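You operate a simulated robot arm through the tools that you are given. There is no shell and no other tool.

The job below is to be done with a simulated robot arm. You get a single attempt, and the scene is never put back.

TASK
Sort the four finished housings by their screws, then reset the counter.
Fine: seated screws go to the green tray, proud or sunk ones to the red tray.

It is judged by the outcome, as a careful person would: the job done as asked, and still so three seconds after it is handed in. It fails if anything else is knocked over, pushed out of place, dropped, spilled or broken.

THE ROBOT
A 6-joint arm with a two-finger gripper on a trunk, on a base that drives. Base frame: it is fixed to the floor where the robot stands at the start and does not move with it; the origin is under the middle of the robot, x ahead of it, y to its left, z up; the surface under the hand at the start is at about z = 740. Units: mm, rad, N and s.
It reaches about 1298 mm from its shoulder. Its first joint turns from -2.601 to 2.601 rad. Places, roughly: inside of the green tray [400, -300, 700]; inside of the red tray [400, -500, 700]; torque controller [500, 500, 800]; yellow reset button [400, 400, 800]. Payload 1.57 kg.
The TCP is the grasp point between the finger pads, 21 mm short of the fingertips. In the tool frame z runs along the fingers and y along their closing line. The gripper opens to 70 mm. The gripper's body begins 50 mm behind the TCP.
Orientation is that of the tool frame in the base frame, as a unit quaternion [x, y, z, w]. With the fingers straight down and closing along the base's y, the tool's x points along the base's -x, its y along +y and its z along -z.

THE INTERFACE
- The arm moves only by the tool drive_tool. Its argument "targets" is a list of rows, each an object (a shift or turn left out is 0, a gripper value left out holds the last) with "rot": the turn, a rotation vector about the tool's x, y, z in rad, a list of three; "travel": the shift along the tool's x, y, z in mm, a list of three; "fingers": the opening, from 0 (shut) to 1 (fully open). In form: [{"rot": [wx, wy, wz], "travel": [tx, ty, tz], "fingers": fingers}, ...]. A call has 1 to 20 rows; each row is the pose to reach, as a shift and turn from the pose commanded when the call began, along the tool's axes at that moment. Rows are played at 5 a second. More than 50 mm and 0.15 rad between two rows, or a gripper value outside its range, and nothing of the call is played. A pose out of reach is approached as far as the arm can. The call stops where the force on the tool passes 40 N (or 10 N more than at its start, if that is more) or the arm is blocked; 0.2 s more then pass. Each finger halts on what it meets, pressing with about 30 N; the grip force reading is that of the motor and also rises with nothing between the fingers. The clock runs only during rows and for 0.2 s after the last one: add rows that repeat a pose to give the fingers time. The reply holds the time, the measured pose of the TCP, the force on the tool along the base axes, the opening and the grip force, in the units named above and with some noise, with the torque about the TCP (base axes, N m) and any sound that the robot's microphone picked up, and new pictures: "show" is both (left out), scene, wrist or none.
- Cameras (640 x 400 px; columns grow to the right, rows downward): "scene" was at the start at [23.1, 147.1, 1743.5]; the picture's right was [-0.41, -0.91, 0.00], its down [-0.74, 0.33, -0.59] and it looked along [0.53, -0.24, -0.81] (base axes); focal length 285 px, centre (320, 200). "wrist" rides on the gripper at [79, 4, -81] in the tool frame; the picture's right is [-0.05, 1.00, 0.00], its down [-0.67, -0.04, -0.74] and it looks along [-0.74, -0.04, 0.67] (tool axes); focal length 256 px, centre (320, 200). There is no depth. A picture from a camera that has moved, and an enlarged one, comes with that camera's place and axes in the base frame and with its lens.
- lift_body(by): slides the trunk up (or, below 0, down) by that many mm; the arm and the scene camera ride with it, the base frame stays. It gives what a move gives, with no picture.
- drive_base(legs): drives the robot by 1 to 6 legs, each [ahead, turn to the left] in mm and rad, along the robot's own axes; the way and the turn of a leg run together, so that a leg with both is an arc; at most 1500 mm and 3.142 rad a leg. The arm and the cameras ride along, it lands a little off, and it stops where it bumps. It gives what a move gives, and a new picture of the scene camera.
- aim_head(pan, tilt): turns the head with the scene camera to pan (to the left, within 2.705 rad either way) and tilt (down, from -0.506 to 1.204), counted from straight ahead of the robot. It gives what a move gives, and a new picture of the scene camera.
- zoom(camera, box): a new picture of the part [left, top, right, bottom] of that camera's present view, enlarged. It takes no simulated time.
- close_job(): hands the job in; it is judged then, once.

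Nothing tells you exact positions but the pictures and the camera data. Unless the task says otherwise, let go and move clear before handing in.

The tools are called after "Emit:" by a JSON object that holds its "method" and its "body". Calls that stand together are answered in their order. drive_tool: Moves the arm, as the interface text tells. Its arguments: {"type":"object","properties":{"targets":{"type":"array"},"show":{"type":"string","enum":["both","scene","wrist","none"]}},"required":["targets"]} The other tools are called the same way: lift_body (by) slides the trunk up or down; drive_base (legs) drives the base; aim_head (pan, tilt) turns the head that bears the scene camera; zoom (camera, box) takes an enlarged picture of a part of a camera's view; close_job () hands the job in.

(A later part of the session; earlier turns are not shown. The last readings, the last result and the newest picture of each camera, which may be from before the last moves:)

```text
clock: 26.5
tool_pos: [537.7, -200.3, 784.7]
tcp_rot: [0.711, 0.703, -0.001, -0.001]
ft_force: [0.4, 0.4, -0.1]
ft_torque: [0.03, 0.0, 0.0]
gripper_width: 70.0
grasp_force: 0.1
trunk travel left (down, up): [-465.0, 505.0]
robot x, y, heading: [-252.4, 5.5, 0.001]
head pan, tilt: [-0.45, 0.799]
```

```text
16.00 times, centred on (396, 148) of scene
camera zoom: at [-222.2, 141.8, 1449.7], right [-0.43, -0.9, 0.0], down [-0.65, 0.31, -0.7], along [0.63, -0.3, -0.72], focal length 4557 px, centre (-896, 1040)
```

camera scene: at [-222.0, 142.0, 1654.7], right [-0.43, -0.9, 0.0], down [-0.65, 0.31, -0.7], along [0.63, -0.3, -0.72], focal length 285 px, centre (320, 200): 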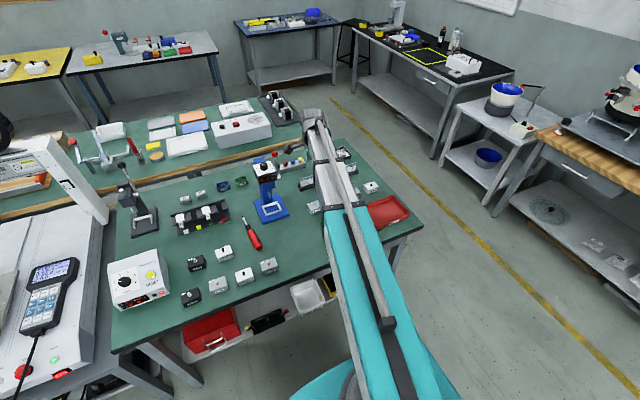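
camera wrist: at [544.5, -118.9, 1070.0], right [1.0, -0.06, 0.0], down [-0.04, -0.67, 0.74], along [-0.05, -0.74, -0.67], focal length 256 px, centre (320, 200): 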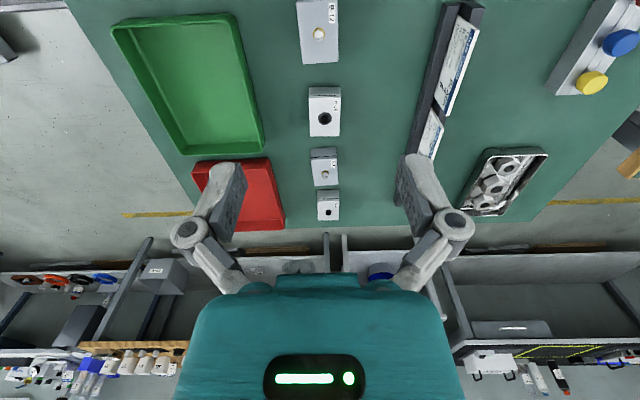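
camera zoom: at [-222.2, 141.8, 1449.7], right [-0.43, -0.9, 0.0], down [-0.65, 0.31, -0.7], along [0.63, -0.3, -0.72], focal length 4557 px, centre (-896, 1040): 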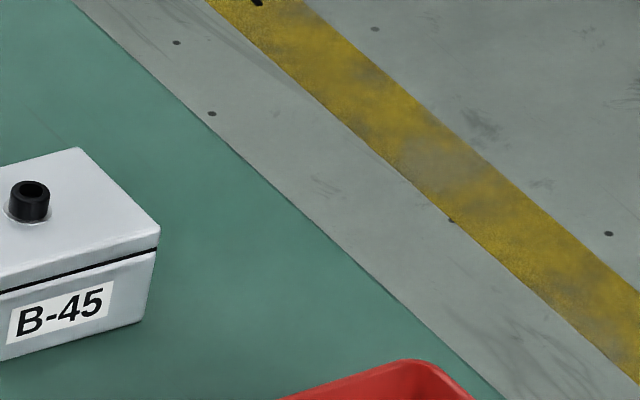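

B-45 clearly sits on its ring too. A quick look at A-47's free-standing black screw for reference.

Emit:
{"method": "zoom", "body": {"camera": "scene", "box": [210, 226, 250, 251]}}

Emit:
{"method": "zoom", "body": {"camera": "scene", "box": [362, 135, 402, 160]}}

```text
16.00 times, centred on (230, 238) of scene
camera zoom: at [-222.2, 141.8, 1449.7], right [-0.43, -0.9, 0.0], down [-0.65, 0.31, -0.7], along [0.63, -0.3, -0.72], focal length 4557 px, centre (1760, -416)
```

zoom: 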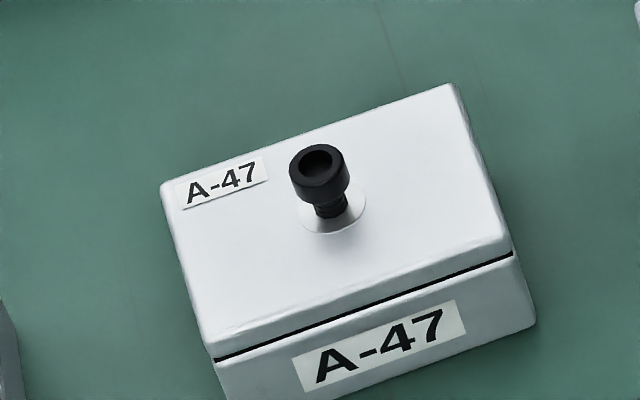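

```text
16.00 times, centred on (382, 148) of scene
camera zoom: at [-222.2, 141.8, 1449.7], right [-0.43, -0.9, 0.0], down [-0.65, 0.31, -0.7], along [0.63, -0.3, -0.72], focal length 4557 px, centre (-672, 1040)
```

zoom: 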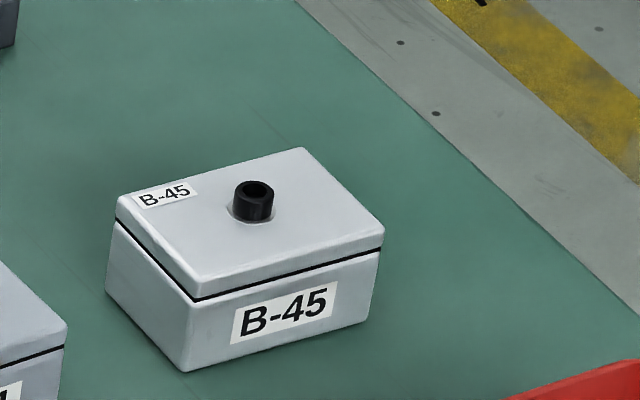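

Sorting is settled: B-12 and B-45 to green, B-26 and B-31 to red. Lowering to grasp height for B-12.

Emit:
{"method": "lift_body", "body": {"by": -18}}

Emit:
{"method": "drive_tool", "body": {"targets": [{"travel": [0, 0, 0], "fingers": 0.7}, {"fingers": 0.5}, {"fingers": 0.5}, {"fingers": 0.5}, {"fingers": 0.5}]}}

```text
clock: 27.1
tool_pos: [537.8, -200.8, 765.9]
tcp_rot: [0.711, 0.703, 0.0, -0.001]
ft_force: [1.1, 0.2, -0.2]
ft_torque: [0.0, 0.0, 0.01]
gripper_width: 70.3
grasp_force: 0.0
trunk travel left (down, up): [-447.0, 523.0]
robot x, y, heading: [-254.3, 1.5, 0.003]
head pan, tilt: [-0.45, 0.799]
```

```text
clock: 28.3
tool_pos: [538.4, -201.7, 766.2]
tcp_rot: [0.711, 0.703, 0.0, 0.0]
ft_force: [0.5, -0.5, 3.8]
ft_torque: [0.05, 0.03, -0.02]
gripper_width: 38.8
grasp_force: 30.6
trunk travel left (down, up): [-447.0, 523.0]
robot x, y, heading: [-250.6, 2.7, -0.001]
head pan, tilt: [-0.45, 0.799]
camera scene: at [-222.5, 141.9, 1431.7], right [-0.43, -0.9, 0.0], down [-0.65, 0.31, -0.7], along [0.63, -0.3, -0.72], focal length 285 px, centre (320, 200)
camera wrist: at [543.7, -122.2, 847.3], right [1.0, -0.06, 0.0], down [-0.04, -0.67, 0.74], along [-0.05, -0.74, -0.67], focal length 256 px, centre (320, 200)
```

scene: 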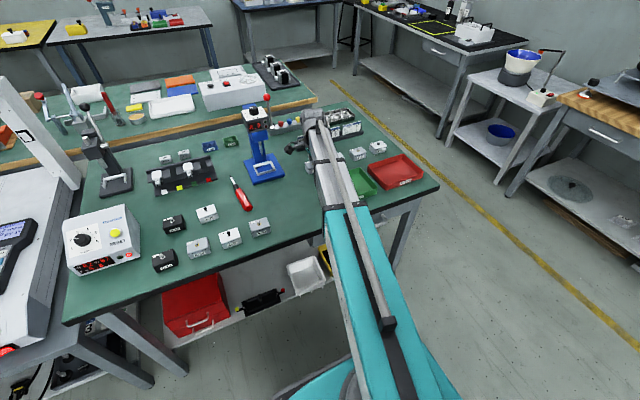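
wrist: 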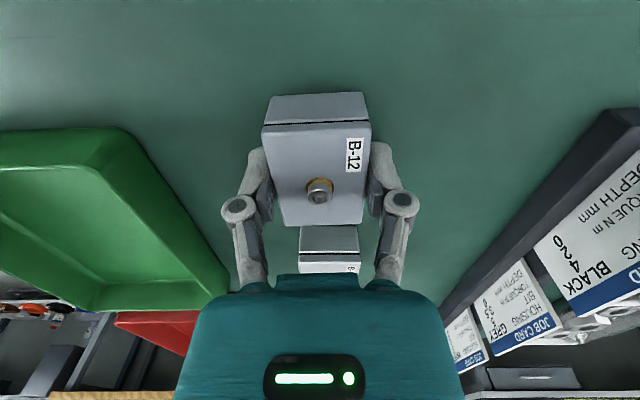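

B-12 is gripped (38.8 mm wide, 30 N). Lifting it clear of the tray rims.

Emit:
{"method": "lift_body", "body": {"by": 80}}

Emit:
{"method": "drive_tool", "body": {"targets": [{"travel": [-5, -25, 0]}, {"travel": [-10, -50, 0]}, {"travel": [-15, -75, 0]}, {"travel": [-20, -100, 0]}, {"travel": [-25, -125, 0]}, {"travel": [-28, -150, 0]}, {"travel": [-28, -150, 0]}]}}

```text
clock: 29.5
tool_pos: [537.8, -201.6, 844.5]
tcp_rot: [0.71, 0.704, 0.0, -0.001]
ft_force: [-0.1, 1.0, -0.4]
ft_torque: [0.0, 0.01, 0.02]
gripper_width: 35.3
grasp_force: 0.0
trunk travel left (down, up): [-527.0, 443.0]
robot x, y, heading: [-246.2, 6.4, -0.003]
head pan, tilt: [-0.45, 0.799]
```

```text
clock: 31.1
tool_pos: [385.8, -227.3, 846.8]
tcp_rot: [0.711, 0.703, 0.0, 0.0]
ft_force: [0.4, -0.2, 0.5]
ft_torque: [0.0, 0.0, 0.02]
gripper_width: 34.9
grasp_force: 0.1
trunk travel left (down, up): [-527.0, 443.0]
robot x, y, heading: [-250.9, 4.1, 0.003]
head pan, tilt: [-0.45, 0.799]
camera scene: at [-222.4, 141.8, 1511.7], right [-0.43, -0.9, 0.0], down [-0.65, 0.31, -0.7], along [0.63, -0.3, -0.72], focal length 285 px, centre (320, 200)
camera wrist: at [392.1, -148.4, 927.1], right [1.0, -0.06, 0.0], down [-0.04, -0.67, 0.74], along [-0.05, -0.74, -0.67], focal length 256 px, centre (320, 200)
```

scene: 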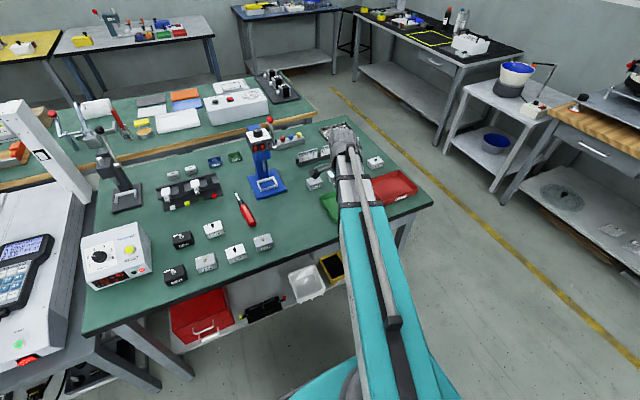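
wrist: 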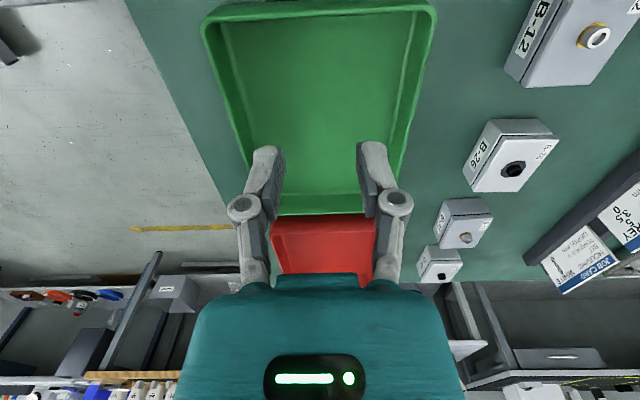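

The grip slipped on lifting: B-12 stayed on the table and the fingers closed empty. I'll look at B-12's state before trying again.

Emit:
{"method": "zoom", "body": {"camera": "wrist", "box": [420, 0, 640, 140]}}

Emit:
{"method": "zoom", "body": {"camera": "wrist", "box": [180, 100, 460, 290]}}

Emit:
{"method": "zoom", "body": {"camera": "scene", "box": [290, 140, 390, 215]}}

```text
2.86 times, centred on (530, 70) of wrist
camera zoom: at [392.1, -148.4, 927.1], right [1.0, -0.06, 0.0], down [-0.04, -0.67, 0.74], along [-0.05, -0.74, -0.67], focal length 731 px, centre (-280, 571)
```

zoom: 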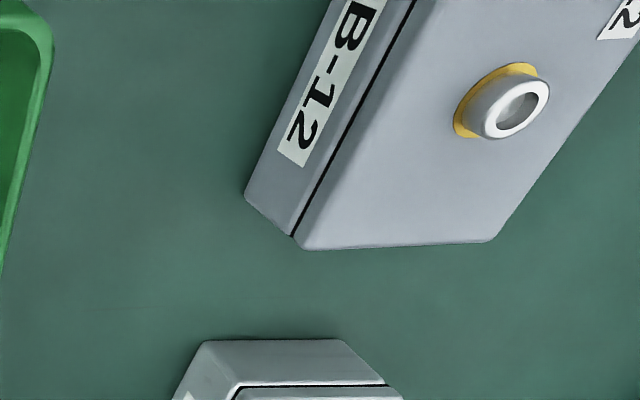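

```text
2.11 times, centred on (320, 195) of wrist
camera zoom: at [392.1, -148.4, 927.1], right [1.0, -0.06, 0.0], down [-0.04, -0.67, 0.74], along [-0.05, -0.74, -0.67], focal length 539 px, centre (320, 210)
```

zoom: 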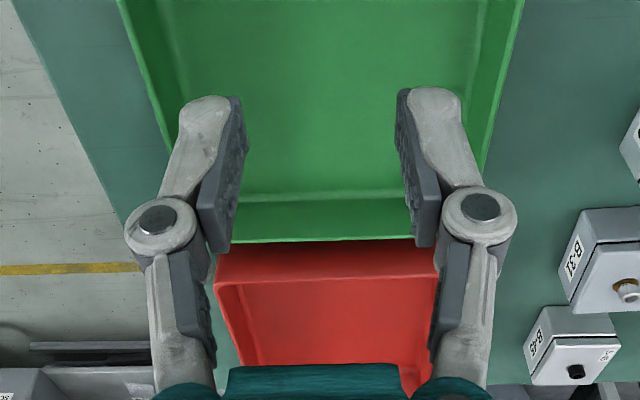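

```text
5.33 times, centred on (340, 178) of scene
camera zoom: at [-222.4, 141.8, 1511.7], right [-0.43, -0.9, 0.0], down [-0.65, 0.31, -0.7], along [0.63, -0.3, -0.72], focal length 1519 px, centre (213, 320)
```

zoom: 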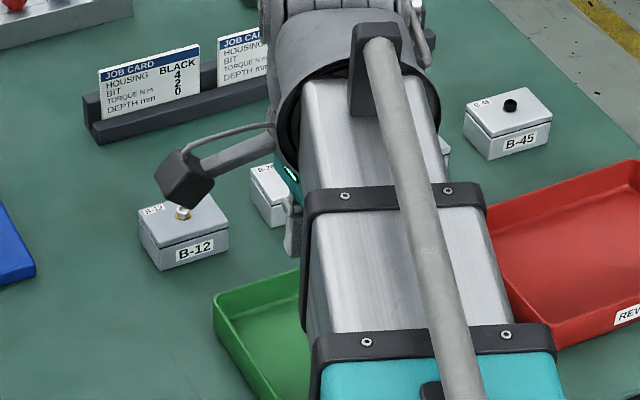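

B-12 is intact and upright where it was, just not held. I'll go back over it with the fingers open and look again.

Emit:
{"method": "drive_tool", "body": {"targets": [{"travel": [5, 25, 0], "fingers": 1}, {"travel": [10, 50, 0], "fingers": 1}, {"travel": [15, 75, 0], "fingers": 1}, {"travel": [20, 100, 0], "fingers": 1}, {"travel": [25, 125, 0], "fingers": 1}, {"travel": [28, 151, 0], "fingers": 1}, {"travel": [28, 151, 0], "fingers": 1}], "show": "wrist"}}

```text
clock: 32.7
tool_pos: [540.0, -199.0, 845.5]
tcp_rot: [0.71, 0.704, 0.0, 0.0]
ft_force: [0.1, 0.4, -0.3]
ft_torque: [0.0, 0.01, 0.02]
gripper_width: 70.1
grasp_force: 0.0
trunk travel left (down, up): [-527.0, 443.0]
robot x, y, heading: [-248.6, 7.3, 0.005]
head pan, tilt: [-0.45, 0.799]
camera wrist: at [546.5, -121.1, 926.9], right [1.0, -0.06, 0.0], down [-0.04, -0.67, 0.74], along [-0.05, -0.74, -0.67], focal length 256 px, centre (320, 200)
```

wrist: 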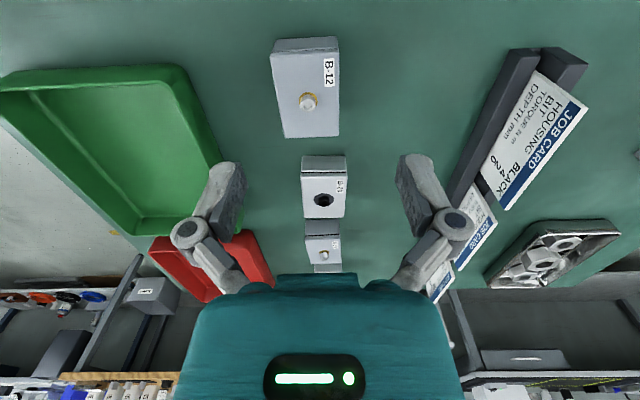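

B-12 sits at about x=535. I'll centre, lower slightly deeper than before and close fully, then lift only a little to test the hold.

Emit:
{"method": "drive_tool", "body": {"targets": [{"travel": [-1, -4, 0], "fingers": 1}, {"travel": [-1, -4, 0], "fingers": 1}], "show": "none"}}

Emit:
{"method": "lift_body", "body": {"by": -83}}

Emit:
{"method": "drive_tool", "body": {"targets": [{"fingers": 0.7}, {"fingers": 0.3}, {"fingers": 0}, {"fingers": 0}, {"fingers": 0}, {"fingers": 0}, {"fingers": 0}, {"fingers": 0}], "show": "wrist"}}

```text
clock: 33.3
tool_pos: [535.1, -201.5, 845.2]
tcp_rot: [0.711, 0.703, -0.001, -0.001]
ft_force: [0.0, -0.2, -0.5]
ft_torque: [0.0, 0.02, 0.02]
gripper_width: 69.9
grasp_force: 0.0
trunk travel left (down, up): [-527.0, 443.0]
robot x, y, heading: [-246.7, 3.6, 0.002]
head pan, tilt: [-0.45, 0.799]
```

```text
clock: 34.5
tool_pos: [535.6, -200.7, 763.2]
tcp_rot: [0.711, 0.704, -0.001, 0.0]
ft_force: [0.5, 0.0, -0.8]
ft_torque: [0.03, 0.02, -0.01]
gripper_width: 69.7
grasp_force: 0.0
trunk travel left (down, up): [-444.0, 526.0]
robot x, y, heading: [-249.6, 4.3, 0.002]
head pan, tilt: [-0.45, 0.799]
```

```text
clock: 36.3
tool_pos: [534.9, -199.5, 763.6]
tcp_rot: [0.711, 0.703, -0.001, 0.0]
ft_force: [-0.7, 0.5, 4.2]
ft_torque: [-0.03, 0.05, 0.02]
gripper_width: 38.7
grasp_force: 29.5
trunk travel left (down, up): [-444.0, 526.0]
robot x, y, heading: [-249.2, 3.6, 0.001]
head pan, tilt: [-0.45, 0.799]
camera wrist: at [541.4, -122.3, 844.4], right [1.0, -0.06, 0.0], down [-0.04, -0.67, 0.74], along [-0.05, -0.74, -0.67], focal length 256 px, centre (320, 200)
```

wrist: 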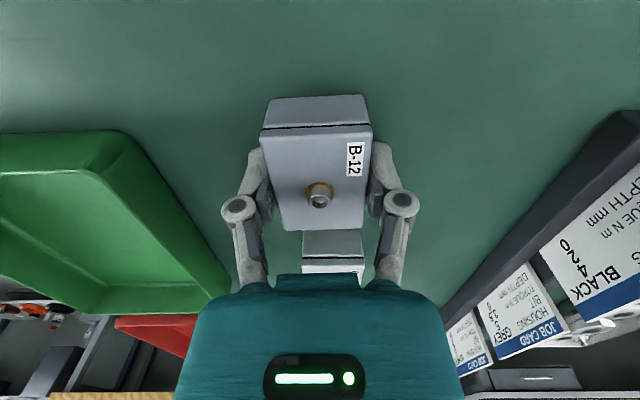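

Gripped again at 38.7 mm. Testing with a small lift.

Emit:
{"method": "lift_body", "body": {"by": 8}}

Emit:
{"method": "zoom", "body": {"camera": "wrist", "box": [200, 60, 440, 270]}}

```text
clock: 36.8
tool_pos: [534.2, -200.2, 770.7]
tcp_rot: [0.71, 0.704, 0.0, -0.001]
ft_force: [-0.9, -0.1, -0.9]
ft_torque: [0.03, 0.01, 0.01]
gripper_width: 39.2
grasp_force: 30.6
trunk travel left (down, up): [-452.0, 518.0]
robot x, y, heading: [-251.6, 7.1, 0.002]
head pan, tilt: [-0.45, 0.799]
```

```text
1.90 times, centred on (320, 165) of wrist
camera zoom: at [541.9, -122.3, 852.0], right [1.0, -0.06, 0.0], down [-0.04, -0.67, 0.74], along [-0.05, -0.74, -0.67], focal length 488 px, centre (320, 267)
```

zoom: 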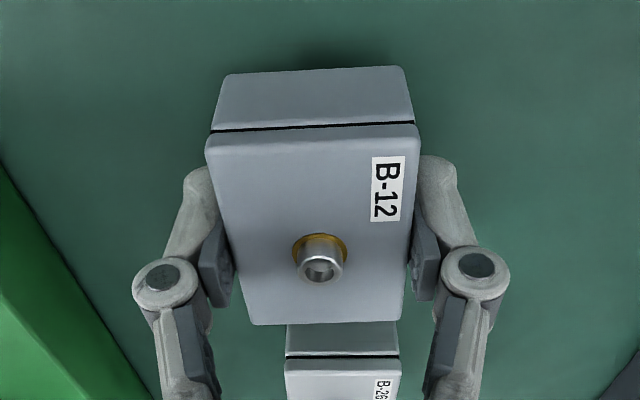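

B-12 came up with the hand this time. Continuing the lift in steps.

Emit:
{"method": "lift_body", "body": {"by": 25}}

Emit:
{"method": "lift_body", "body": {"by": 35}}

Emit:
{"method": "zoom", "body": {"camera": "wrist", "box": [0, 0, 640, 400]}}

```text
clock: 37.5
tool_pos: [535.1, -200.5, 795.9]
tcp_rot: [0.71, 0.704, -0.001, -0.001]
ft_force: [0.6, 0.2, -0.3]
ft_torque: [0.01, 0.0, 0.03]
gripper_width: 39.2
grasp_force: 30.4
trunk travel left (down, up): [-477.0, 493.0]
robot x, y, heading: [-248.8, 3.4, -0.008]
head pan, tilt: [-0.45, 0.799]
```

```text
clock: 38.3
tool_pos: [535.4, -201.0, 830.2]
tcp_rot: [0.711, 0.703, 0.0, -0.001]
ft_force: [0.0, -0.2, -1.2]
ft_torque: [0.0, 0.04, -0.02]
gripper_width: 39.0
grasp_force: 29.9
trunk travel left (down, up): [-512.0, 458.0]
robot x, y, heading: [-252.9, 4.7, 0.003]
head pan, tilt: [-0.45, 0.799]
```

```text
1.00 times, centred on (320, 200) of wrist (not enlarged: the box is as wide or as high as the picture)
camera zoom: at [541.9, -122.3, 912.0], right [1.0, -0.06, 0.0], down [-0.04, -0.67, 0.74], along [-0.05, -0.74, -0.67], focal length 256 px, centre (320, 200)
```

zoom: 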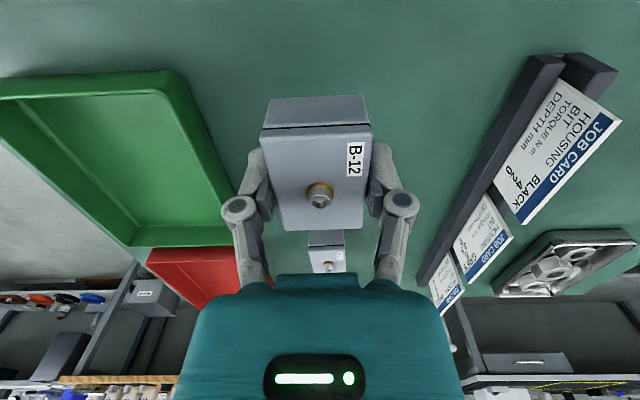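

B-12 is held firmly. Moving it over the green tray.

Emit:
{"method": "drive_tool", "body": {"targets": [{"travel": [-4, -22, 0]}, {"travel": [-8, -44, 0]}, {"travel": [-12, -66, 0]}, {"travel": [-16, -88, 0]}, {"travel": [-20, -110, 0]}, {"travel": [-24, -132, 0]}, {"travel": [-27, -147, 0]}, {"travel": [-27, -147, 0]}]}}

```text
clock: 40.1
tool_pos: [388.3, -225.3, 830.8]
tcp_rot: [0.711, 0.704, -0.001, -0.002]
ft_force: [0.4, -0.5, -1.0]
ft_torque: [0.01, -0.02, 0.0]
gripper_width: 39.2
grasp_force: 29.9
trunk travel left (down, up): [-512.0, 458.0]
robot x, y, heading: [-251.9, 5.0, -0.002]
head pan, tilt: [-0.45, 0.799]
camera scene: at [-222.2, 141.8, 1496.7], right [-0.43, -0.9, 0.0], down [-0.65, 0.31, -0.7], along [0.63, -0.3, -0.72], focal length 285 px, centre (320, 200)
camera wrist: at [394.6, -146.5, 912.1], right [1.0, -0.06, 0.0], down [-0.04, -0.67, 0.74], along [-0.05, -0.74, -0.67], focal length 256 px, centre (320, 200)
```

scene: 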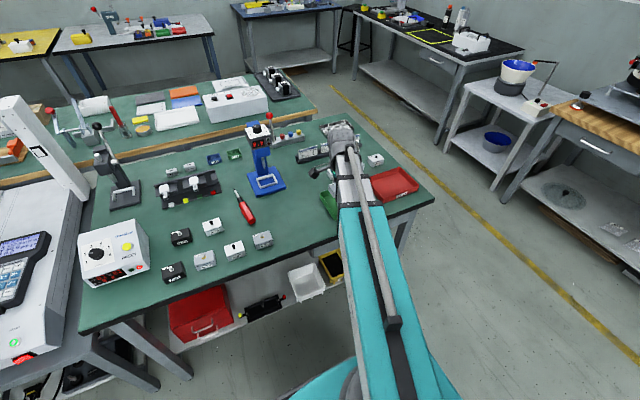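
wrist: 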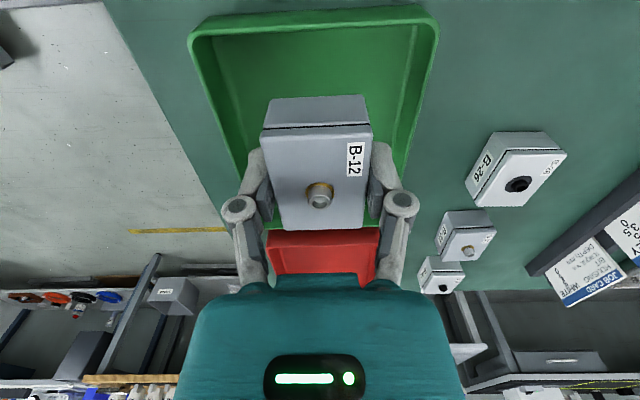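

Positioned over the green tray. Lowering most of the way, then feeling for the floor in small steps.

Emit:
{"method": "lift_body", "body": {"by": -57}}

Emit:
{"method": "lift_body", "body": {"by": -3}}

Emit:
{"method": "zoom", "body": {"camera": "wrist", "box": [120, 0, 520, 280]}}

```text
clock: 41.1
tool_pos: [388.0, -225.0, 773.4]
tcp_rot: [0.71, 0.704, -0.001, -0.001]
ft_force: [-0.4, 0.5, -0.3]
ft_torque: [-0.03, 0.01, -0.02]
gripper_width: 38.9
grasp_force: 29.9
trunk travel left (down, up): [-455.0, 515.0]
robot x, y, heading: [-250.6, 5.0, 0.002]
head pan, tilt: [-0.45, 0.799]
```

```text
clock: 41.6
tool_pos: [388.1, -225.2, 770.9]
tcp_rot: [0.71, 0.704, 0.0, 0.0]
ft_force: [-0.2, 0.1, -0.1]
ft_torque: [0.0, 0.03, 0.01]
gripper_width: 38.9
grasp_force: 30.0
trunk travel left (down, up): [-452.0, 518.0]
robot x, y, heading: [-248.1, 2.1, 0.004]
head pan, tilt: [-0.45, 0.799]
```

```text
1.43 times, centred on (320, 140) of wrist
camera zoom: at [394.7, -146.4, 852.0], right [1.0, -0.06, 0.0], down [-0.04, -0.67, 0.74], along [-0.05, -0.74, -0.67], focal length 366 px, centre (320, 286)
```

zoom: 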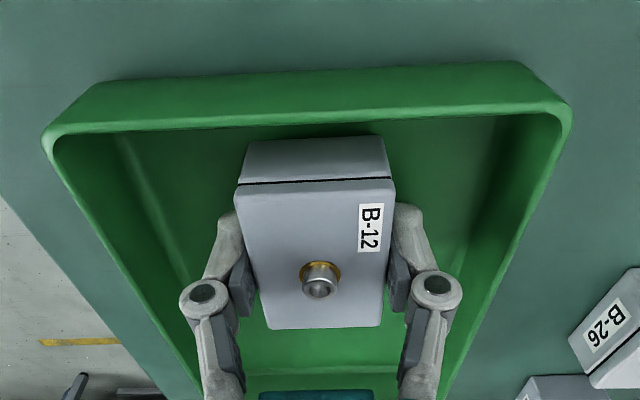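

The housing is inside the tray, clear of walls. Lowering in 1.5–2 mm steps.

Emit:
{"method": "lift_body", "body": {"by": -2}}

Emit:
{"method": "lift_body", "body": {"by": -1.5}}

```text
clock: 42.1
tool_pos: [387.7, -224.7, 768.5]
tcp_rot: [0.711, 0.703, -0.001, 0.0]
ft_force: [-0.8, -0.7, 0.2]
ft_torque: [0.0, -0.03, -0.03]
gripper_width: 38.8
grasp_force: 30.3
trunk travel left (down, up): [-450.0, 520.0]
robot x, y, heading: [-248.7, 5.3, 0.005]
head pan, tilt: [-0.45, 0.799]
```

```text
clock: 42.7
tool_pos: [388.0, -223.8, 768.7]
tcp_rot: [0.711, 0.703, -0.001, 0.0]
ft_force: [0.5, -0.4, 0.3]
ft_torque: [0.02, 0.0, -0.03]
gripper_width: 39.0
grasp_force: 30.4
trunk travel left (down, up): [-449.0, 521.0]
robot x, y, heading: [-251.3, 4.5, 0.003]
head pan, tilt: [-0.45, 0.799]
```

Emit:
{"method": "lift_body", "body": {"by": -1.5}}

Emit:
{"method": "lift_body", "body": {"by": -1}}

```text
clock: 43.2
tool_pos: [388.7, -225.2, 765.7]
tcp_rot: [0.711, 0.703, 0.0, -0.001]
ft_force: [5.3, -1.2, 18.7]
ft_torque: [-0.03, -0.1, 0.01]
gripper_width: 39.2
grasp_force: 30.5
trunk travel left (down, up): [-447.0, 523.0]
robot x, y, heading: [-254.0, 6.6, 0.004]
head pan, tilt: [-0.45, 0.799]
```

```text
clock: 43.7
tool_pos: [387.3, -224.2, 766.1]
tcp_rot: [0.711, 0.704, 0.0, -0.001]
ft_force: [3.9, -0.7, 20.0]
ft_torque: [-0.05, -0.1, -0.02]
gripper_width: 39.1
grasp_force: 30.2
trunk travel left (down, up): [-446.0, 524.0]
robot x, y, heading: [-248.9, 4.5, -0.002]
head pan, tilt: [-0.45, 0.799]
```

The housing is on the tray floor. Opening the fingers moderately to release.

Emit:
{"method": "drive_tool", "body": {"targets": [{"fingers": 0.65}, {"fingers": 0.75}, {"fingers": 0.78}, {"fingers": 0.78}], "show": "wrist"}}

```text
clock: 44.7
tool_pos: [388.7, -224.5, 766.3]
tcp_rot: [0.711, 0.703, 0.0, 0.0]
ft_force: [0.1, -0.4, -0.3]
ft_torque: [0.0, 0.02, -0.01]
gripper_width: 54.6
grasp_force: 0.2
trunk travel left (down, up): [-446.0, 524.0]
robot x, y, heading: [-250.2, 3.0, 0.002]
head pan, tilt: [-0.45, 0.799]
camera wrist: at [394.7, -146.4, 846.1], right [1.0, -0.06, 0.0], down [-0.04, -0.67, 0.74], along [-0.05, -0.74, -0.67], focal length 256 px, centre (320, 200)
```

wrist: 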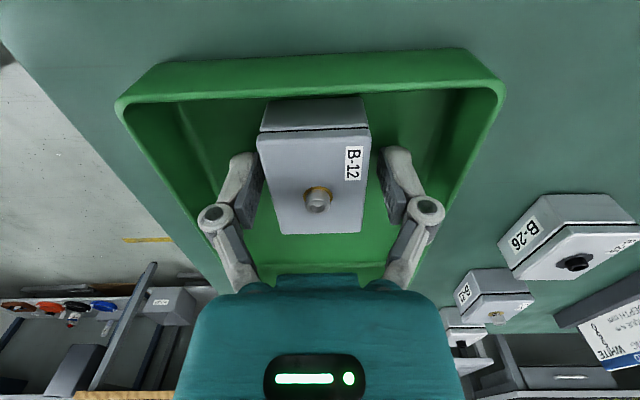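

B-12 rests in the green tray. Raising and moving over B-26.

Emit:
{"method": "lift_body", "body": {"by": 80}}

Emit:
{"method": "drive_tool", "body": {"targets": [{"travel": [-13, 30, 0], "fingers": 0.9}, {"travel": [-27, 60, 0], "fingers": 1}, {"travel": [-40, 90, 0], "fingers": 1}, {"travel": [-54, 120, 0], "fingers": 1}, {"travel": [-67, 149, 0], "fingers": 1}, {"travel": [-67, 149, 0], "fingers": 1}]}}

```text
clock: 45.9
tool_pos: [388.2, -224.4, 843.6]
tcp_rot: [0.711, 0.703, 0.0, -0.002]
ft_force: [-0.1, -0.5, -0.2]
ft_torque: [-0.03, 0.0, 0.01]
gripper_width: 54.7
grasp_force: 0.0
trunk travel left (down, up): [-526.0, 444.0]
robot x, y, heading: [-249.8, 0.7, 0.003]
head pan, tilt: [-0.45, 0.799]
```

```text
clock: 47.2
tool_pos: [534.7, -293.1, 844.9]
tcp_rot: [0.711, 0.703, -0.001, -0.001]
ft_force: [-0.2, 0.3, -0.8]
ft_torque: [0.01, -0.01, 0.01]
gripper_width: 70.1
grasp_force: 0.1
trunk travel left (down, up): [-526.0, 444.0]
robot x, y, heading: [-253.8, 6.0, 0.002]
head pan, tilt: [-0.45, 0.799]
camera scene: at [-222.0, 141.7, 1510.7], right [-0.43, -0.9, 0.0], down [-0.65, 0.31, -0.7], along [0.63, -0.3, -0.72], focal length 285 px, centre (320, 200)
camera wrist: at [541.3, -214.7, 925.9], right [1.0, -0.06, 0.0], down [-0.04, -0.67, 0.74], along [-0.05, -0.74, -0.67], focal length 256 px, centre (320, 200)
```

scene: 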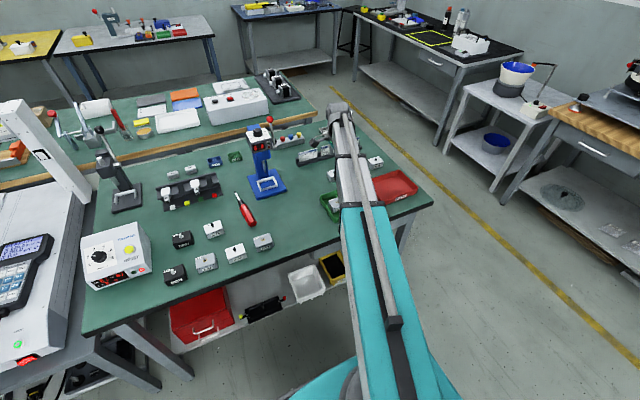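
wrist: 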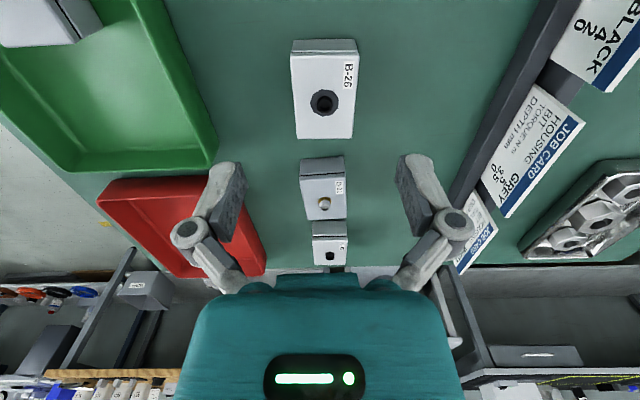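

B-26's screw is near [539, -294]. Small correction, then lower and grip.

Emit:
{"method": "drive_tool", "body": {"targets": [{"travel": [-1.5, 3.5, 0], "fingers": 1}, {"travel": [-1.5, 3.5, 0], "fingers": 1}], "show": "none"}}

Emit:
{"method": "lift_body", "body": {"by": -82}}

Emit:
{"method": "drive_tool", "body": {"targets": [{"fingers": 0.7}, {"fingers": 0.3}, {"fingers": 0}, {"fingers": 0}, {"fingers": 0}, {"fingers": 0}, {"fingers": 0}, {"fingers": 0}], "show": "wrist"}}

Emit:
{"method": "lift_body", "body": {"by": 8}}

```text
clock: 47.9
tool_pos: [539.0, -294.4, 844.2]
tcp_rot: [0.711, 0.703, 0.0, -0.001]
ft_force: [0.4, -0.2, -0.8]
ft_torque: [0.01, 0.01, 0.0]
gripper_width: 69.8
grasp_force: 0.1
trunk travel left (down, up): [-526.0, 444.0]
robot x, y, heading: [-252.0, 4.7, -0.001]
head pan, tilt: [-0.45, 0.799]
```

```text
clock: 49.0
tool_pos: [539.7, -294.3, 762.3]
tcp_rot: [0.711, 0.704, -0.001, 0.0]
ft_force: [0.7, -0.3, 0.0]
ft_torque: [-0.03, 0.01, 0.01]
gripper_width: 69.8
grasp_force: 0.1
trunk travel left (down, up): [-444.0, 526.0]
robot x, y, heading: [-252.7, 5.7, 0.001]
head pan, tilt: [-0.45, 0.799]
```

```text
clock: 50.8
tool_pos: [539.6, -293.2, 762.4]
tcp_rot: [0.711, 0.703, 0.001, 0.001]
ft_force: [1.2, -0.6, 6.4]
ft_torque: [-0.03, -0.03, -0.08]
gripper_width: 39.4
grasp_force: 29.9
trunk travel left (down, up): [-444.0, 526.0]
robot x, y, heading: [-253.6, 5.2, -0.0]
head pan, tilt: [-0.45, 0.799]
camera wrist: at [545.1, -216.1, 844.5], right [1.0, -0.06, 0.0], down [-0.04, -0.67, 0.74], along [-0.05, -0.74, -0.67], focal length 256 px, centre (320, 200)
```

wrist: 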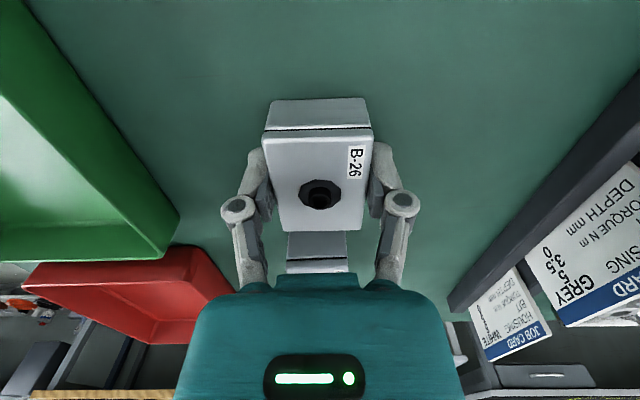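

```text
clock: 51.4
tool_pos: [539.2, -294.7, 771.0]
tcp_rot: [0.711, 0.703, 0.0, 0.0]
ft_force: [-0.8, 0.4, -1.4]
ft_torque: [0.02, 0.0, 0.03]
gripper_width: 39.6
grasp_force: 29.3
trunk travel left (down, up): [-452.0, 518.0]
robot x, y, heading: [-252.7, 9.5, 0.001]
head pan, tilt: [-0.45, 0.799]
```

B-26 is held. Raising and moving over the red tray.

Emit:
{"method": "lift_body", "body": {"by": 25}}

Emit:
{"method": "lift_body", "body": {"by": 40}}

Emit:
{"method": "drive_tool", "body": {"targets": [{"travel": [-22, -25, 0]}, {"travel": [-44, -50, 0]}, {"travel": [-66, -76, 0]}, {"travel": [-88, -101, 0]}, {"travel": [-110, -126, 0]}, {"travel": [-131, -151, 0]}, {"travel": [-131, -151, 0]}]}}

```text
clock: 52.1
tool_pos: [539.7, -294.8, 796.0]
tcp_rot: [0.711, 0.703, -0.001, -0.001]
ft_force: [0.6, 0.4, -0.6]
ft_torque: [-0.02, -0.02, 0.0]
gripper_width: 39.6
grasp_force: 30.2
trunk travel left (down, up): [-477.0, 493.0]
robot x, y, heading: [-251.2, 3.3, -0.001]
head pan, tilt: [-0.45, 0.799]
```

```text
clock: 52.9
tool_pos: [539.3, -294.2, 836.2]
tcp_rot: [0.71, 0.704, 0.0, -0.001]
ft_force: [0.2, 0.4, -1.1]
ft_torque: [0.01, 0.01, 0.02]
gripper_width: 39.4
grasp_force: 30.0
trunk travel left (down, up): [-517.0, 453.0]
robot x, y, heading: [-253.1, 8.6, -0.002]
head pan, tilt: [-0.45, 0.799]
```

```text
clock: 54.5
tool_pos: [386.3, -423.9, 836.0]
tcp_rot: [0.711, 0.703, 0.0, -0.001]
ft_force: [-0.2, 0.4, -0.8]
ft_torque: [-0.02, 0.0, 0.02]
gripper_width: 39.5
grasp_force: 30.2
trunk travel left (down, up): [-517.0, 453.0]
robot x, y, heading: [-249.4, 6.5, -0.001]
head pan, tilt: [-0.45, 0.799]
camera scene: at [-222.3, 141.6, 1501.7], right [-0.43, -0.9, 0.0], down [-0.65, 0.31, -0.7], along [0.63, -0.3, -0.72], focal length 285 px, centre (320, 200)
camera wrist: at [392.7, -345.4, 917.0], right [1.0, -0.06, 0.0], down [-0.04, -0.67, 0.74], along [-0.05, -0.74, -0.67], focal length 256 px, centre (320, 200)
```

scene: 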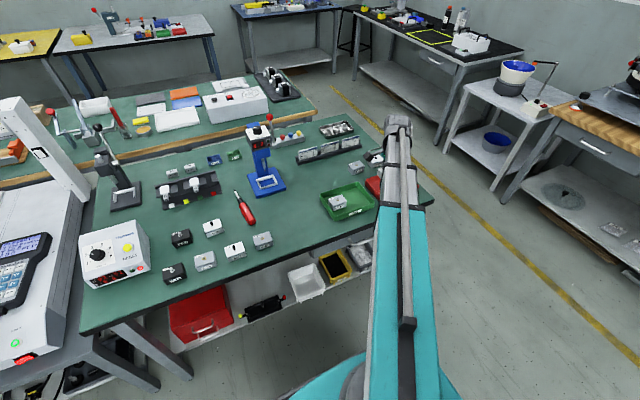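
wrist: 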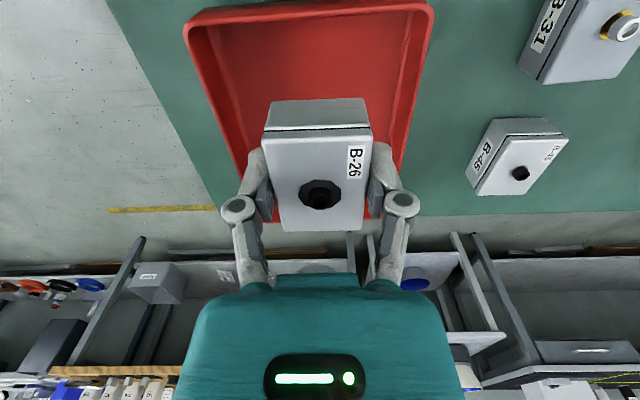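

B-26 is over the red tray, well inside its walls. Lowering.

Emit:
{"method": "lift_body", "body": {"by": -67}}

Emit:
{"method": "lift_body", "body": {"by": -1.5}}

Emit:
{"method": "lift_body", "body": {"by": -1}}

```text
clock: 55.6
tool_pos: [386.3, -423.4, 768.1]
tcp_rot: [0.711, 0.704, -0.001, -0.001]
ft_force: [-0.8, 0.0, -1.3]
ft_torque: [-0.02, 0.03, 0.04]
gripper_width: 39.4
grasp_force: 29.8
trunk travel left (down, up): [-450.0, 520.0]
robot x, y, heading: [-251.4, 4.0, -0.004]
head pan, tilt: [-0.45, 0.799]
```

```text
clock: 56.1
tool_pos: [386.2, -422.4, 766.4]
tcp_rot: [0.711, 0.704, 0.0, -0.001]
ft_force: [-0.1, -0.6, -0.7]
ft_torque: [-0.04, -0.04, 0.04]
gripper_width: 39.5
grasp_force: 30.2
trunk travel left (down, up): [-449.0, 521.0]
robot x, y, heading: [-249.7, 3.9, 0.004]
head pan, tilt: [-0.45, 0.799]
```

```text
clock: 56.6
tool_pos: [386.0, -424.2, 768.4]
tcp_rot: [0.71, 0.704, 0.0, 0.001]
ft_force: [2.3, -1.8, 13.2]
ft_torque: [0.01, -0.02, -0.01]
gripper_width: 39.5
grasp_force: 30.3
trunk travel left (down, up): [-448.0, 522.0]
robot x, y, heading: [-246.6, 6.4, 0.005]
head pan, tilt: [-0.45, 0.799]
```

Contact with the floor (about 13 N). Releasing B-26.

Emit:
{"method": "drive_tool", "body": {"targets": [{"fingers": 0.65}, {"fingers": 0.75}, {"fingers": 0.78}, {"fingers": 0.78}], "show": "wrist"}}

Emit:
{"method": "lift_body", "body": {"by": 80}}

```text
clock: 57.6
tool_pos: [386.8, -423.6, 766.4]
tcp_rot: [0.711, 0.703, -0.001, -0.001]
ft_force: [-0.4, -0.2, -0.6]
ft_torque: [0.01, 0.0, 0.0]
gripper_width: 54.7
grasp_force: 0.0
trunk travel left (down, up): [-448.0, 522.0]
robot x, y, heading: [-250.7, 6.2, -0.0]
head pan, tilt: [-0.45, 0.799]
camera wrist: at [393.0, -345.0, 847.6], right [1.0, -0.06, 0.0], down [-0.04, -0.67, 0.74], along [-0.05, -0.74, -0.67], focal length 256 px, centre (320, 200)
```

wrist: 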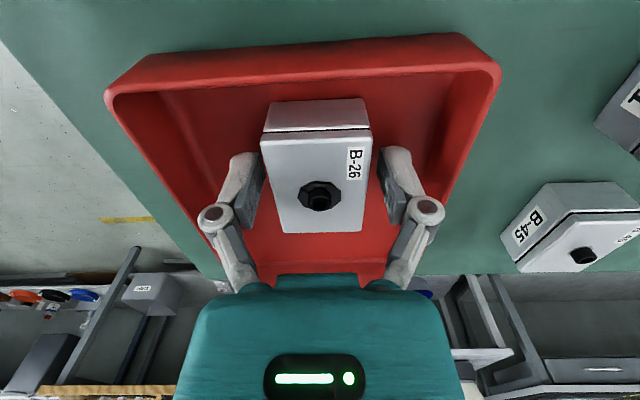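

```text
clock: 58.8
tool_pos: [386.4, -423.6, 846.7]
tcp_rot: [0.711, 0.703, 0.0, -0.001]
ft_force: [-0.1, 0.1, 0.5]
ft_torque: [0.01, 0.0, -0.01]
gripper_width: 54.5
grasp_force: 0.0
trunk travel left (down, up): [-528.0, 442.0]
robot x, y, heading: [-251.8, 3.6, -0.008]
head pan, tilt: [-0.45, 0.799]
```

B-26 is in the red tray. Now over to B-31.

Emit:
{"method": "drive_tool", "body": {"targets": [{"travel": [7, 30, 0], "fingers": 0.9}, {"travel": [14, 60, 0], "fingers": 1}, {"travel": [22, 90, 0], "fingers": 1}, {"travel": [29, 120, 0], "fingers": 1}, {"travel": [36, 150, 0], "fingers": 1}, {"travel": [36, 150, 0], "fingers": 1}]}}

```text
clock: 60.2
tool_pos: [537.3, -387.7, 846.6]
tcp_rot: [0.711, 0.703, -0.001, 0.0]
ft_force: [0.3, 0.2, -0.5]
ft_torque: [-0.01, -0.01, 0.02]
gripper_width: 70.0
grasp_force: 0.0
trunk travel left (down, up): [-528.0, 442.0]
robot x, y, heading: [-251.1, 4.3, 0.001]
head pan, tilt: [-0.45, 0.799]
camera scene: at [-221.9, 141.8, 1512.2], right [-0.43, -0.9, 0.0], down [-0.65, 0.31, -0.7], along [0.63, -0.3, -0.72], focal length 285 px, centre (320, 200)
camera wrist: at [543.9, -310.4, 927.4], right [1.0, -0.06, 0.0], down [-0.04, -0.67, 0.74], along [-0.05, -0.74, -0.67], focal length 256 px, centre (320, 200)
```

scene: 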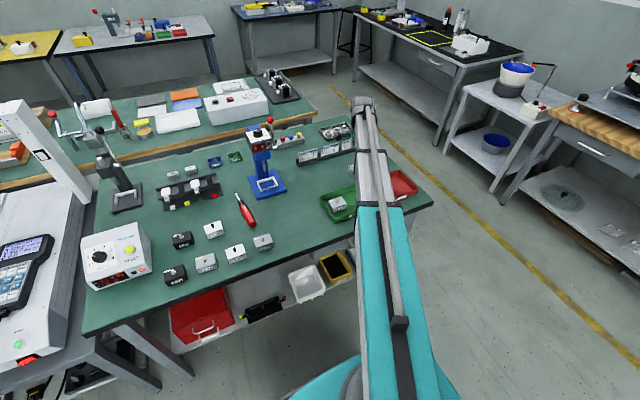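
wrist: 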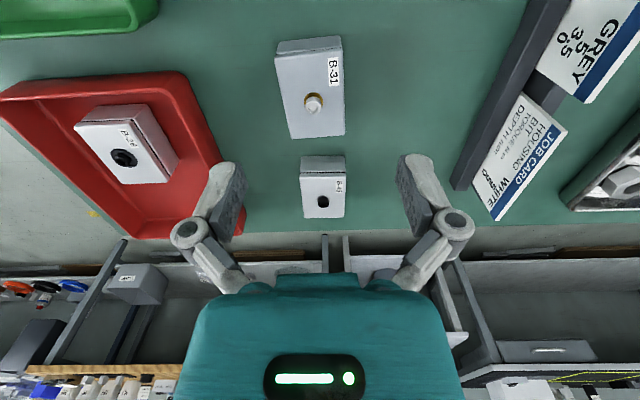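

B-31 is near [534, -390]. Correcting, lowering and gripping.

Emit:
{"method": "drive_tool", "body": {"targets": [{"travel": [-2.5, -3.5, 0], "fingers": 1}, {"travel": [-2.5, -3.5, 0], "fingers": 1}], "show": "none"}}

Emit:
{"method": "lift_body", "body": {"by": -84}}

Emit:
{"method": "drive_tool", "body": {"targets": [{"fingers": 0.7}, {"fingers": 0.3}, {"fingers": 0}, {"fingers": 0}, {"fingers": 0}, {"fingers": 0}, {"fingers": 0}, {"fingers": 0}], "show": "wrist"}}

Emit:
{"method": "lift_body", "body": {"by": 8}}

```text
clock: 60.8
tool_pos: [532.8, -391.6, 846.4]
tcp_rot: [0.711, 0.703, -0.001, 0.0]
ft_force: [-0.4, 0.3, 0.0]
ft_torque: [0.01, 0.0, -0.01]
gripper_width: 69.9
grasp_force: 0.0
trunk travel left (down, up): [-528.0, 442.0]
robot x, y, heading: [-255.9, 4.1, -0.001]
head pan, tilt: [-0.45, 0.799]
```

```text
clock: 62.0
tool_pos: [534.3, -391.1, 761.6]
tcp_rot: [0.711, 0.703, -0.001, -0.001]
ft_force: [0.3, 0.7, -0.5]
ft_torque: [0.0, 0.01, 0.0]
gripper_width: 70.3
grasp_force: 0.1
trunk travel left (down, up): [-444.0, 526.0]
robot x, y, heading: [-252.8, 1.6, -0.0]
head pan, tilt: [-0.45, 0.799]
```

```text
clock: 63.8
tool_pos: [532.1, -390.7, 762.1]
tcp_rot: [0.711, 0.703, 0.0, 0.0]
ft_force: [-0.6, -0.9, 4.7]
ft_torque: [-0.02, 0.06, 0.05]
gripper_width: 39.1
grasp_force: 30.1
trunk travel left (down, up): [-444.0, 526.0]
robot x, y, heading: [-248.6, 6.0, -0.0]
head pan, tilt: [-0.45, 0.799]
camera wrist: at [539.6, -313.0, 843.9], right [1.0, -0.06, 0.0], down [-0.04, -0.67, 0.74], along [-0.05, -0.74, -0.67], focal length 256 px, centre (320, 200)
```

wrist: 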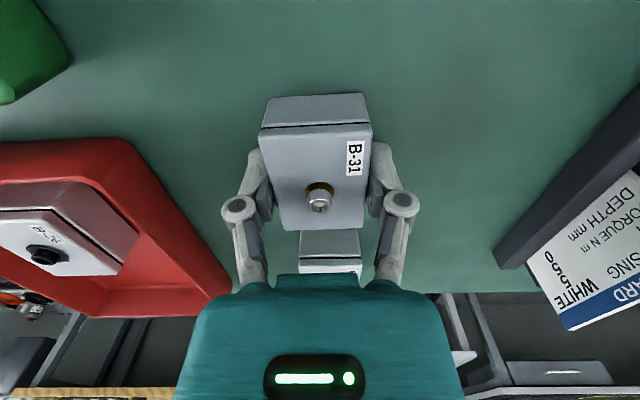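

```text
clock: 64.4
tool_pos: [533.9, -390.5, 770.0]
tcp_rot: [0.711, 0.703, -0.001, -0.001]
ft_force: [0.6, 0.6, -0.4]
ft_torque: [0.0, 0.01, 0.02]
gripper_width: 39.0
grasp_force: 30.1
trunk travel left (down, up): [-452.0, 518.0]
robot x, y, heading: [-251.0, 2.7, -0.002]
head pan, tilt: [-0.45, 0.799]
```

B-31 is held. Raising and carrying it to the free half of the red tray.

Emit:
{"method": "lift_body", "body": {"by": 25}}

Emit:
{"method": "lift_body", "body": {"by": 40}}

Emit:
{"method": "drive_tool", "body": {"targets": [{"travel": [-21, -29, 0]}, {"travel": [-42, -58, 0]}, {"travel": [-62, -88, 0]}, {"travel": [-83, -117, 0]}, {"travel": [-104, -146, 0]}, {"travel": [-104, -146, 0]}]}}

```text
clock: 65.1
tool_pos: [533.8, -390.9, 794.9]
tcp_rot: [0.711, 0.703, -0.001, -0.001]
ft_force: [-1.4, -0.8, -1.1]
ft_torque: [-0.02, 0.01, -0.03]
gripper_width: 39.4
grasp_force: 30.2
trunk travel left (down, up): [-477.0, 493.0]
robot x, y, heading: [-251.8, 2.4, 0.003]
head pan, tilt: [-0.45, 0.799]
```

```text
clock: 65.9
tool_pos: [534.5, -391.2, 834.6]
tcp_rot: [0.711, 0.703, 0.0, 0.0]
ft_force: [0.0, 0.3, -0.2]
ft_torque: [0.01, -0.04, -0.02]
gripper_width: 38.9
grasp_force: 30.1
trunk travel left (down, up): [-517.0, 453.0]
robot x, y, heading: [-253.1, 6.4, 0.0]
head pan, tilt: [-0.45, 0.799]
```

```text
clock: 67.3
tool_pos: [383.6, -494.1, 835.8]
tcp_rot: [0.709, 0.705, -0.001, 0.0]
ft_force: [-0.4, 0.0, 0.8]
ft_torque: [-0.03, 0.0, 0.0]
gripper_width: 39.0
grasp_force: 29.5
trunk travel left (down, up): [-517.0, 453.0]
robot x, y, heading: [-253.5, 3.2, 0.005]
head pan, tilt: [-0.45, 0.799]
camera scene: at [-222.3, 141.6, 1501.2], right [-0.43, -0.9, 0.0], down [-0.65, 0.31, -0.7], along [0.63, -0.3, -0.72], focal length 285 px, centre (320, 200)
camera wrist: at [391.0, -415.8, 916.6], right [1.0, -0.06, 0.0], down [-0.04, -0.67, 0.74], along [-0.05, -0.74, -0.67], focal length 256 px, centre (320, 200)
```

scene: 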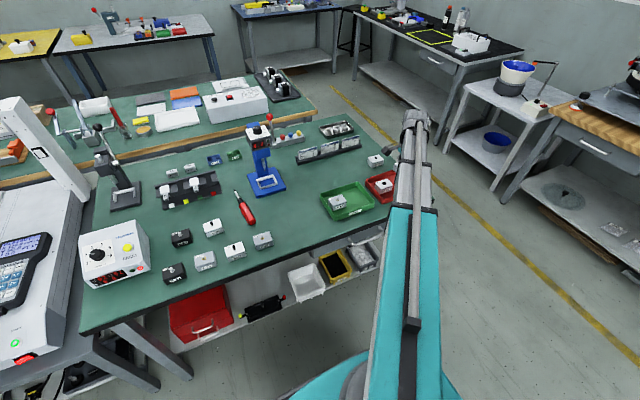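
wrist: 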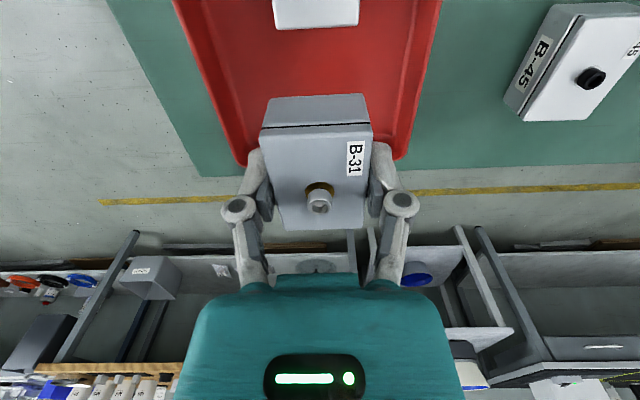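

B-31 is over the red tray; I'll shift it 4 mm away from the far wall, then lower.

Emit:
{"method": "drive_tool", "body": {"targets": [{"travel": [4, 2, 0]}, {"travel": [4, 2, 0]}], "show": "none"}}

Emit:
{"method": "lift_body", "body": {"by": -60}}

Emit:
{"method": "zoom", "body": {"camera": "wrist", "box": [120, 0, 520, 280]}}

```text
clock: 67.9
tool_pos: [386.5, -489.9, 835.9]
tcp_rot: [0.711, 0.703, 0.0, -0.001]
ft_force: [0.2, -0.4, -1.3]
ft_torque: [-0.01, -0.03, 0.01]
gripper_width: 39.0
grasp_force: 30.0
trunk travel left (down, up): [-517.0, 453.0]
robot x, y, heading: [-254.7, 6.1, -0.001]
head pan, tilt: [-0.45, 0.799]
```

```text
clock: 68.9
tool_pos: [386.9, -490.4, 775.2]
tcp_rot: [0.711, 0.704, 0.0, -0.002]
ft_force: [0.1, 0.3, -1.5]
ft_torque: [-0.01, -0.03, 0.03]
gripper_width: 39.0
grasp_force: 29.7
trunk travel left (down, up): [-457.0, 513.0]
robot x, y, heading: [-249.7, 8.7, 0.004]
head pan, tilt: [-0.45, 0.799]
```

```text
1.43 times, centred on (320, 140) of wrist
camera zoom: at [393.6, -412.0, 856.5], right [1.0, -0.06, 0.0], down [-0.04, -0.67, 0.74], along [-0.05, -0.74, -0.67], focal length 366 px, centre (320, 286)
```

zoom: 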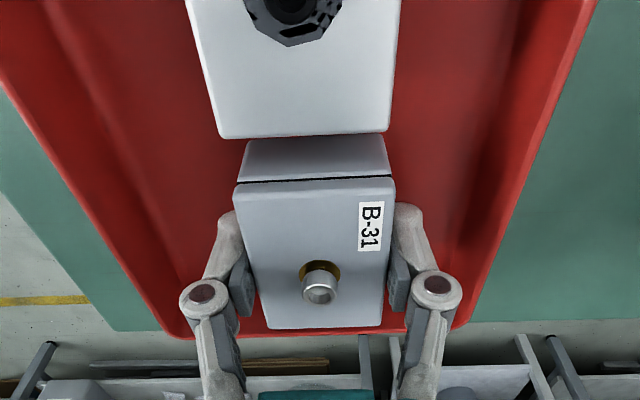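

Good gap to B-26 and to the walls. Lowering the rest.

Emit:
{"method": "lift_body", "body": {"by": -7}}

Emit:
{"method": "lift_body", "body": {"by": -1.5}}

Emit:
{"method": "lift_body", "body": {"by": -1}}

```text
clock: 69.5
tool_pos: [386.9, -490.2, 767.0]
tcp_rot: [0.711, 0.703, -0.001, -0.001]
ft_force: [1.2, -0.1, -0.5]
ft_torque: [0.04, 0.0, 0.02]
gripper_width: 39.3
grasp_force: 30.0
trunk travel left (down, up): [-450.0, 520.0]
robot x, y, heading: [-252.6, 2.9, 0.006]
head pan, tilt: [-0.45, 0.799]
```

```text
clock: 70.0
tool_pos: [387.2, -491.0, 767.0]
tcp_rot: [0.711, 0.704, 0.0, -0.001]
ft_force: [0.4, -0.3, -0.4]
ft_torque: [-0.01, -0.01, 0.0]
gripper_width: 39.2
grasp_force: 30.1
trunk travel left (down, up): [-448.0, 522.0]
robot x, y, heading: [-247.1, 4.7, 0.006]
head pan, tilt: [-0.45, 0.799]
```

```text
clock: 70.5
tool_pos: [386.6, -491.1, 767.1]
tcp_rot: [0.711, 0.703, 0.0, 0.0]
ft_force: [1.9, -2.2, 10.8]
ft_torque: [0.0, -0.05, -0.03]
gripper_width: 39.0
grasp_force: 30.4
trunk travel left (down, up): [-447.0, 523.0]
robot x, y, heading: [-250.8, 4.4, 0.005]
head pan, tilt: [-0.45, 0.799]
```

B-31 touches the floor. Releasing and raising.

Emit:
{"method": "drive_tool", "body": {"targets": [{"fingers": 0.65}, {"fingers": 0.75}, {"fingers": 0.78}, {"fingers": 0.78}], "show": "wrist"}}

Emit:
{"method": "lift_body", "body": {"by": 80}}

```text
clock: 71.5
tool_pos: [387.8, -491.4, 765.6]
tcp_rot: [0.711, 0.704, -0.001, 0.0]
ft_force: [-1.5, 0.9, 0.5]
ft_torque: [-0.02, -0.01, 0.03]
gripper_width: 54.6
grasp_force: 0.0
trunk travel left (down, up): [-447.0, 523.0]
robot x, y, heading: [-247.4, 5.5, 0.007]
head pan, tilt: [-0.45, 0.799]
camera wrist: at [393.6, -412.1, 847.0], right [1.0, -0.06, 0.0], down [-0.04, -0.67, 0.74], along [-0.05, -0.74, -0.67], focal length 256 px, centre (320, 200)
```

wrist: 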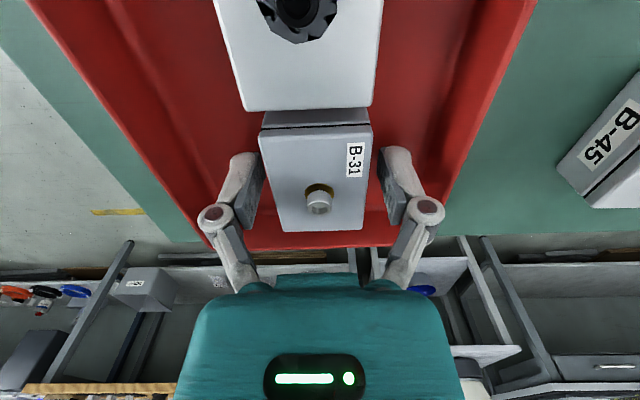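

```text
clock: 72.7
tool_pos: [387.3, -490.2, 845.4]
tcp_rot: [0.711, 0.703, -0.001, -0.001]
ft_force: [0.6, -0.4, 0.4]
ft_torque: [0.01, 0.01, 0.0]
gripper_width: 54.5
grasp_force: 0.1
trunk travel left (down, up): [-527.0, 443.0]
robot x, y, heading: [-250.0, 4.8, 0.0]
head pan, tilt: [-0.45, 0.799]
```

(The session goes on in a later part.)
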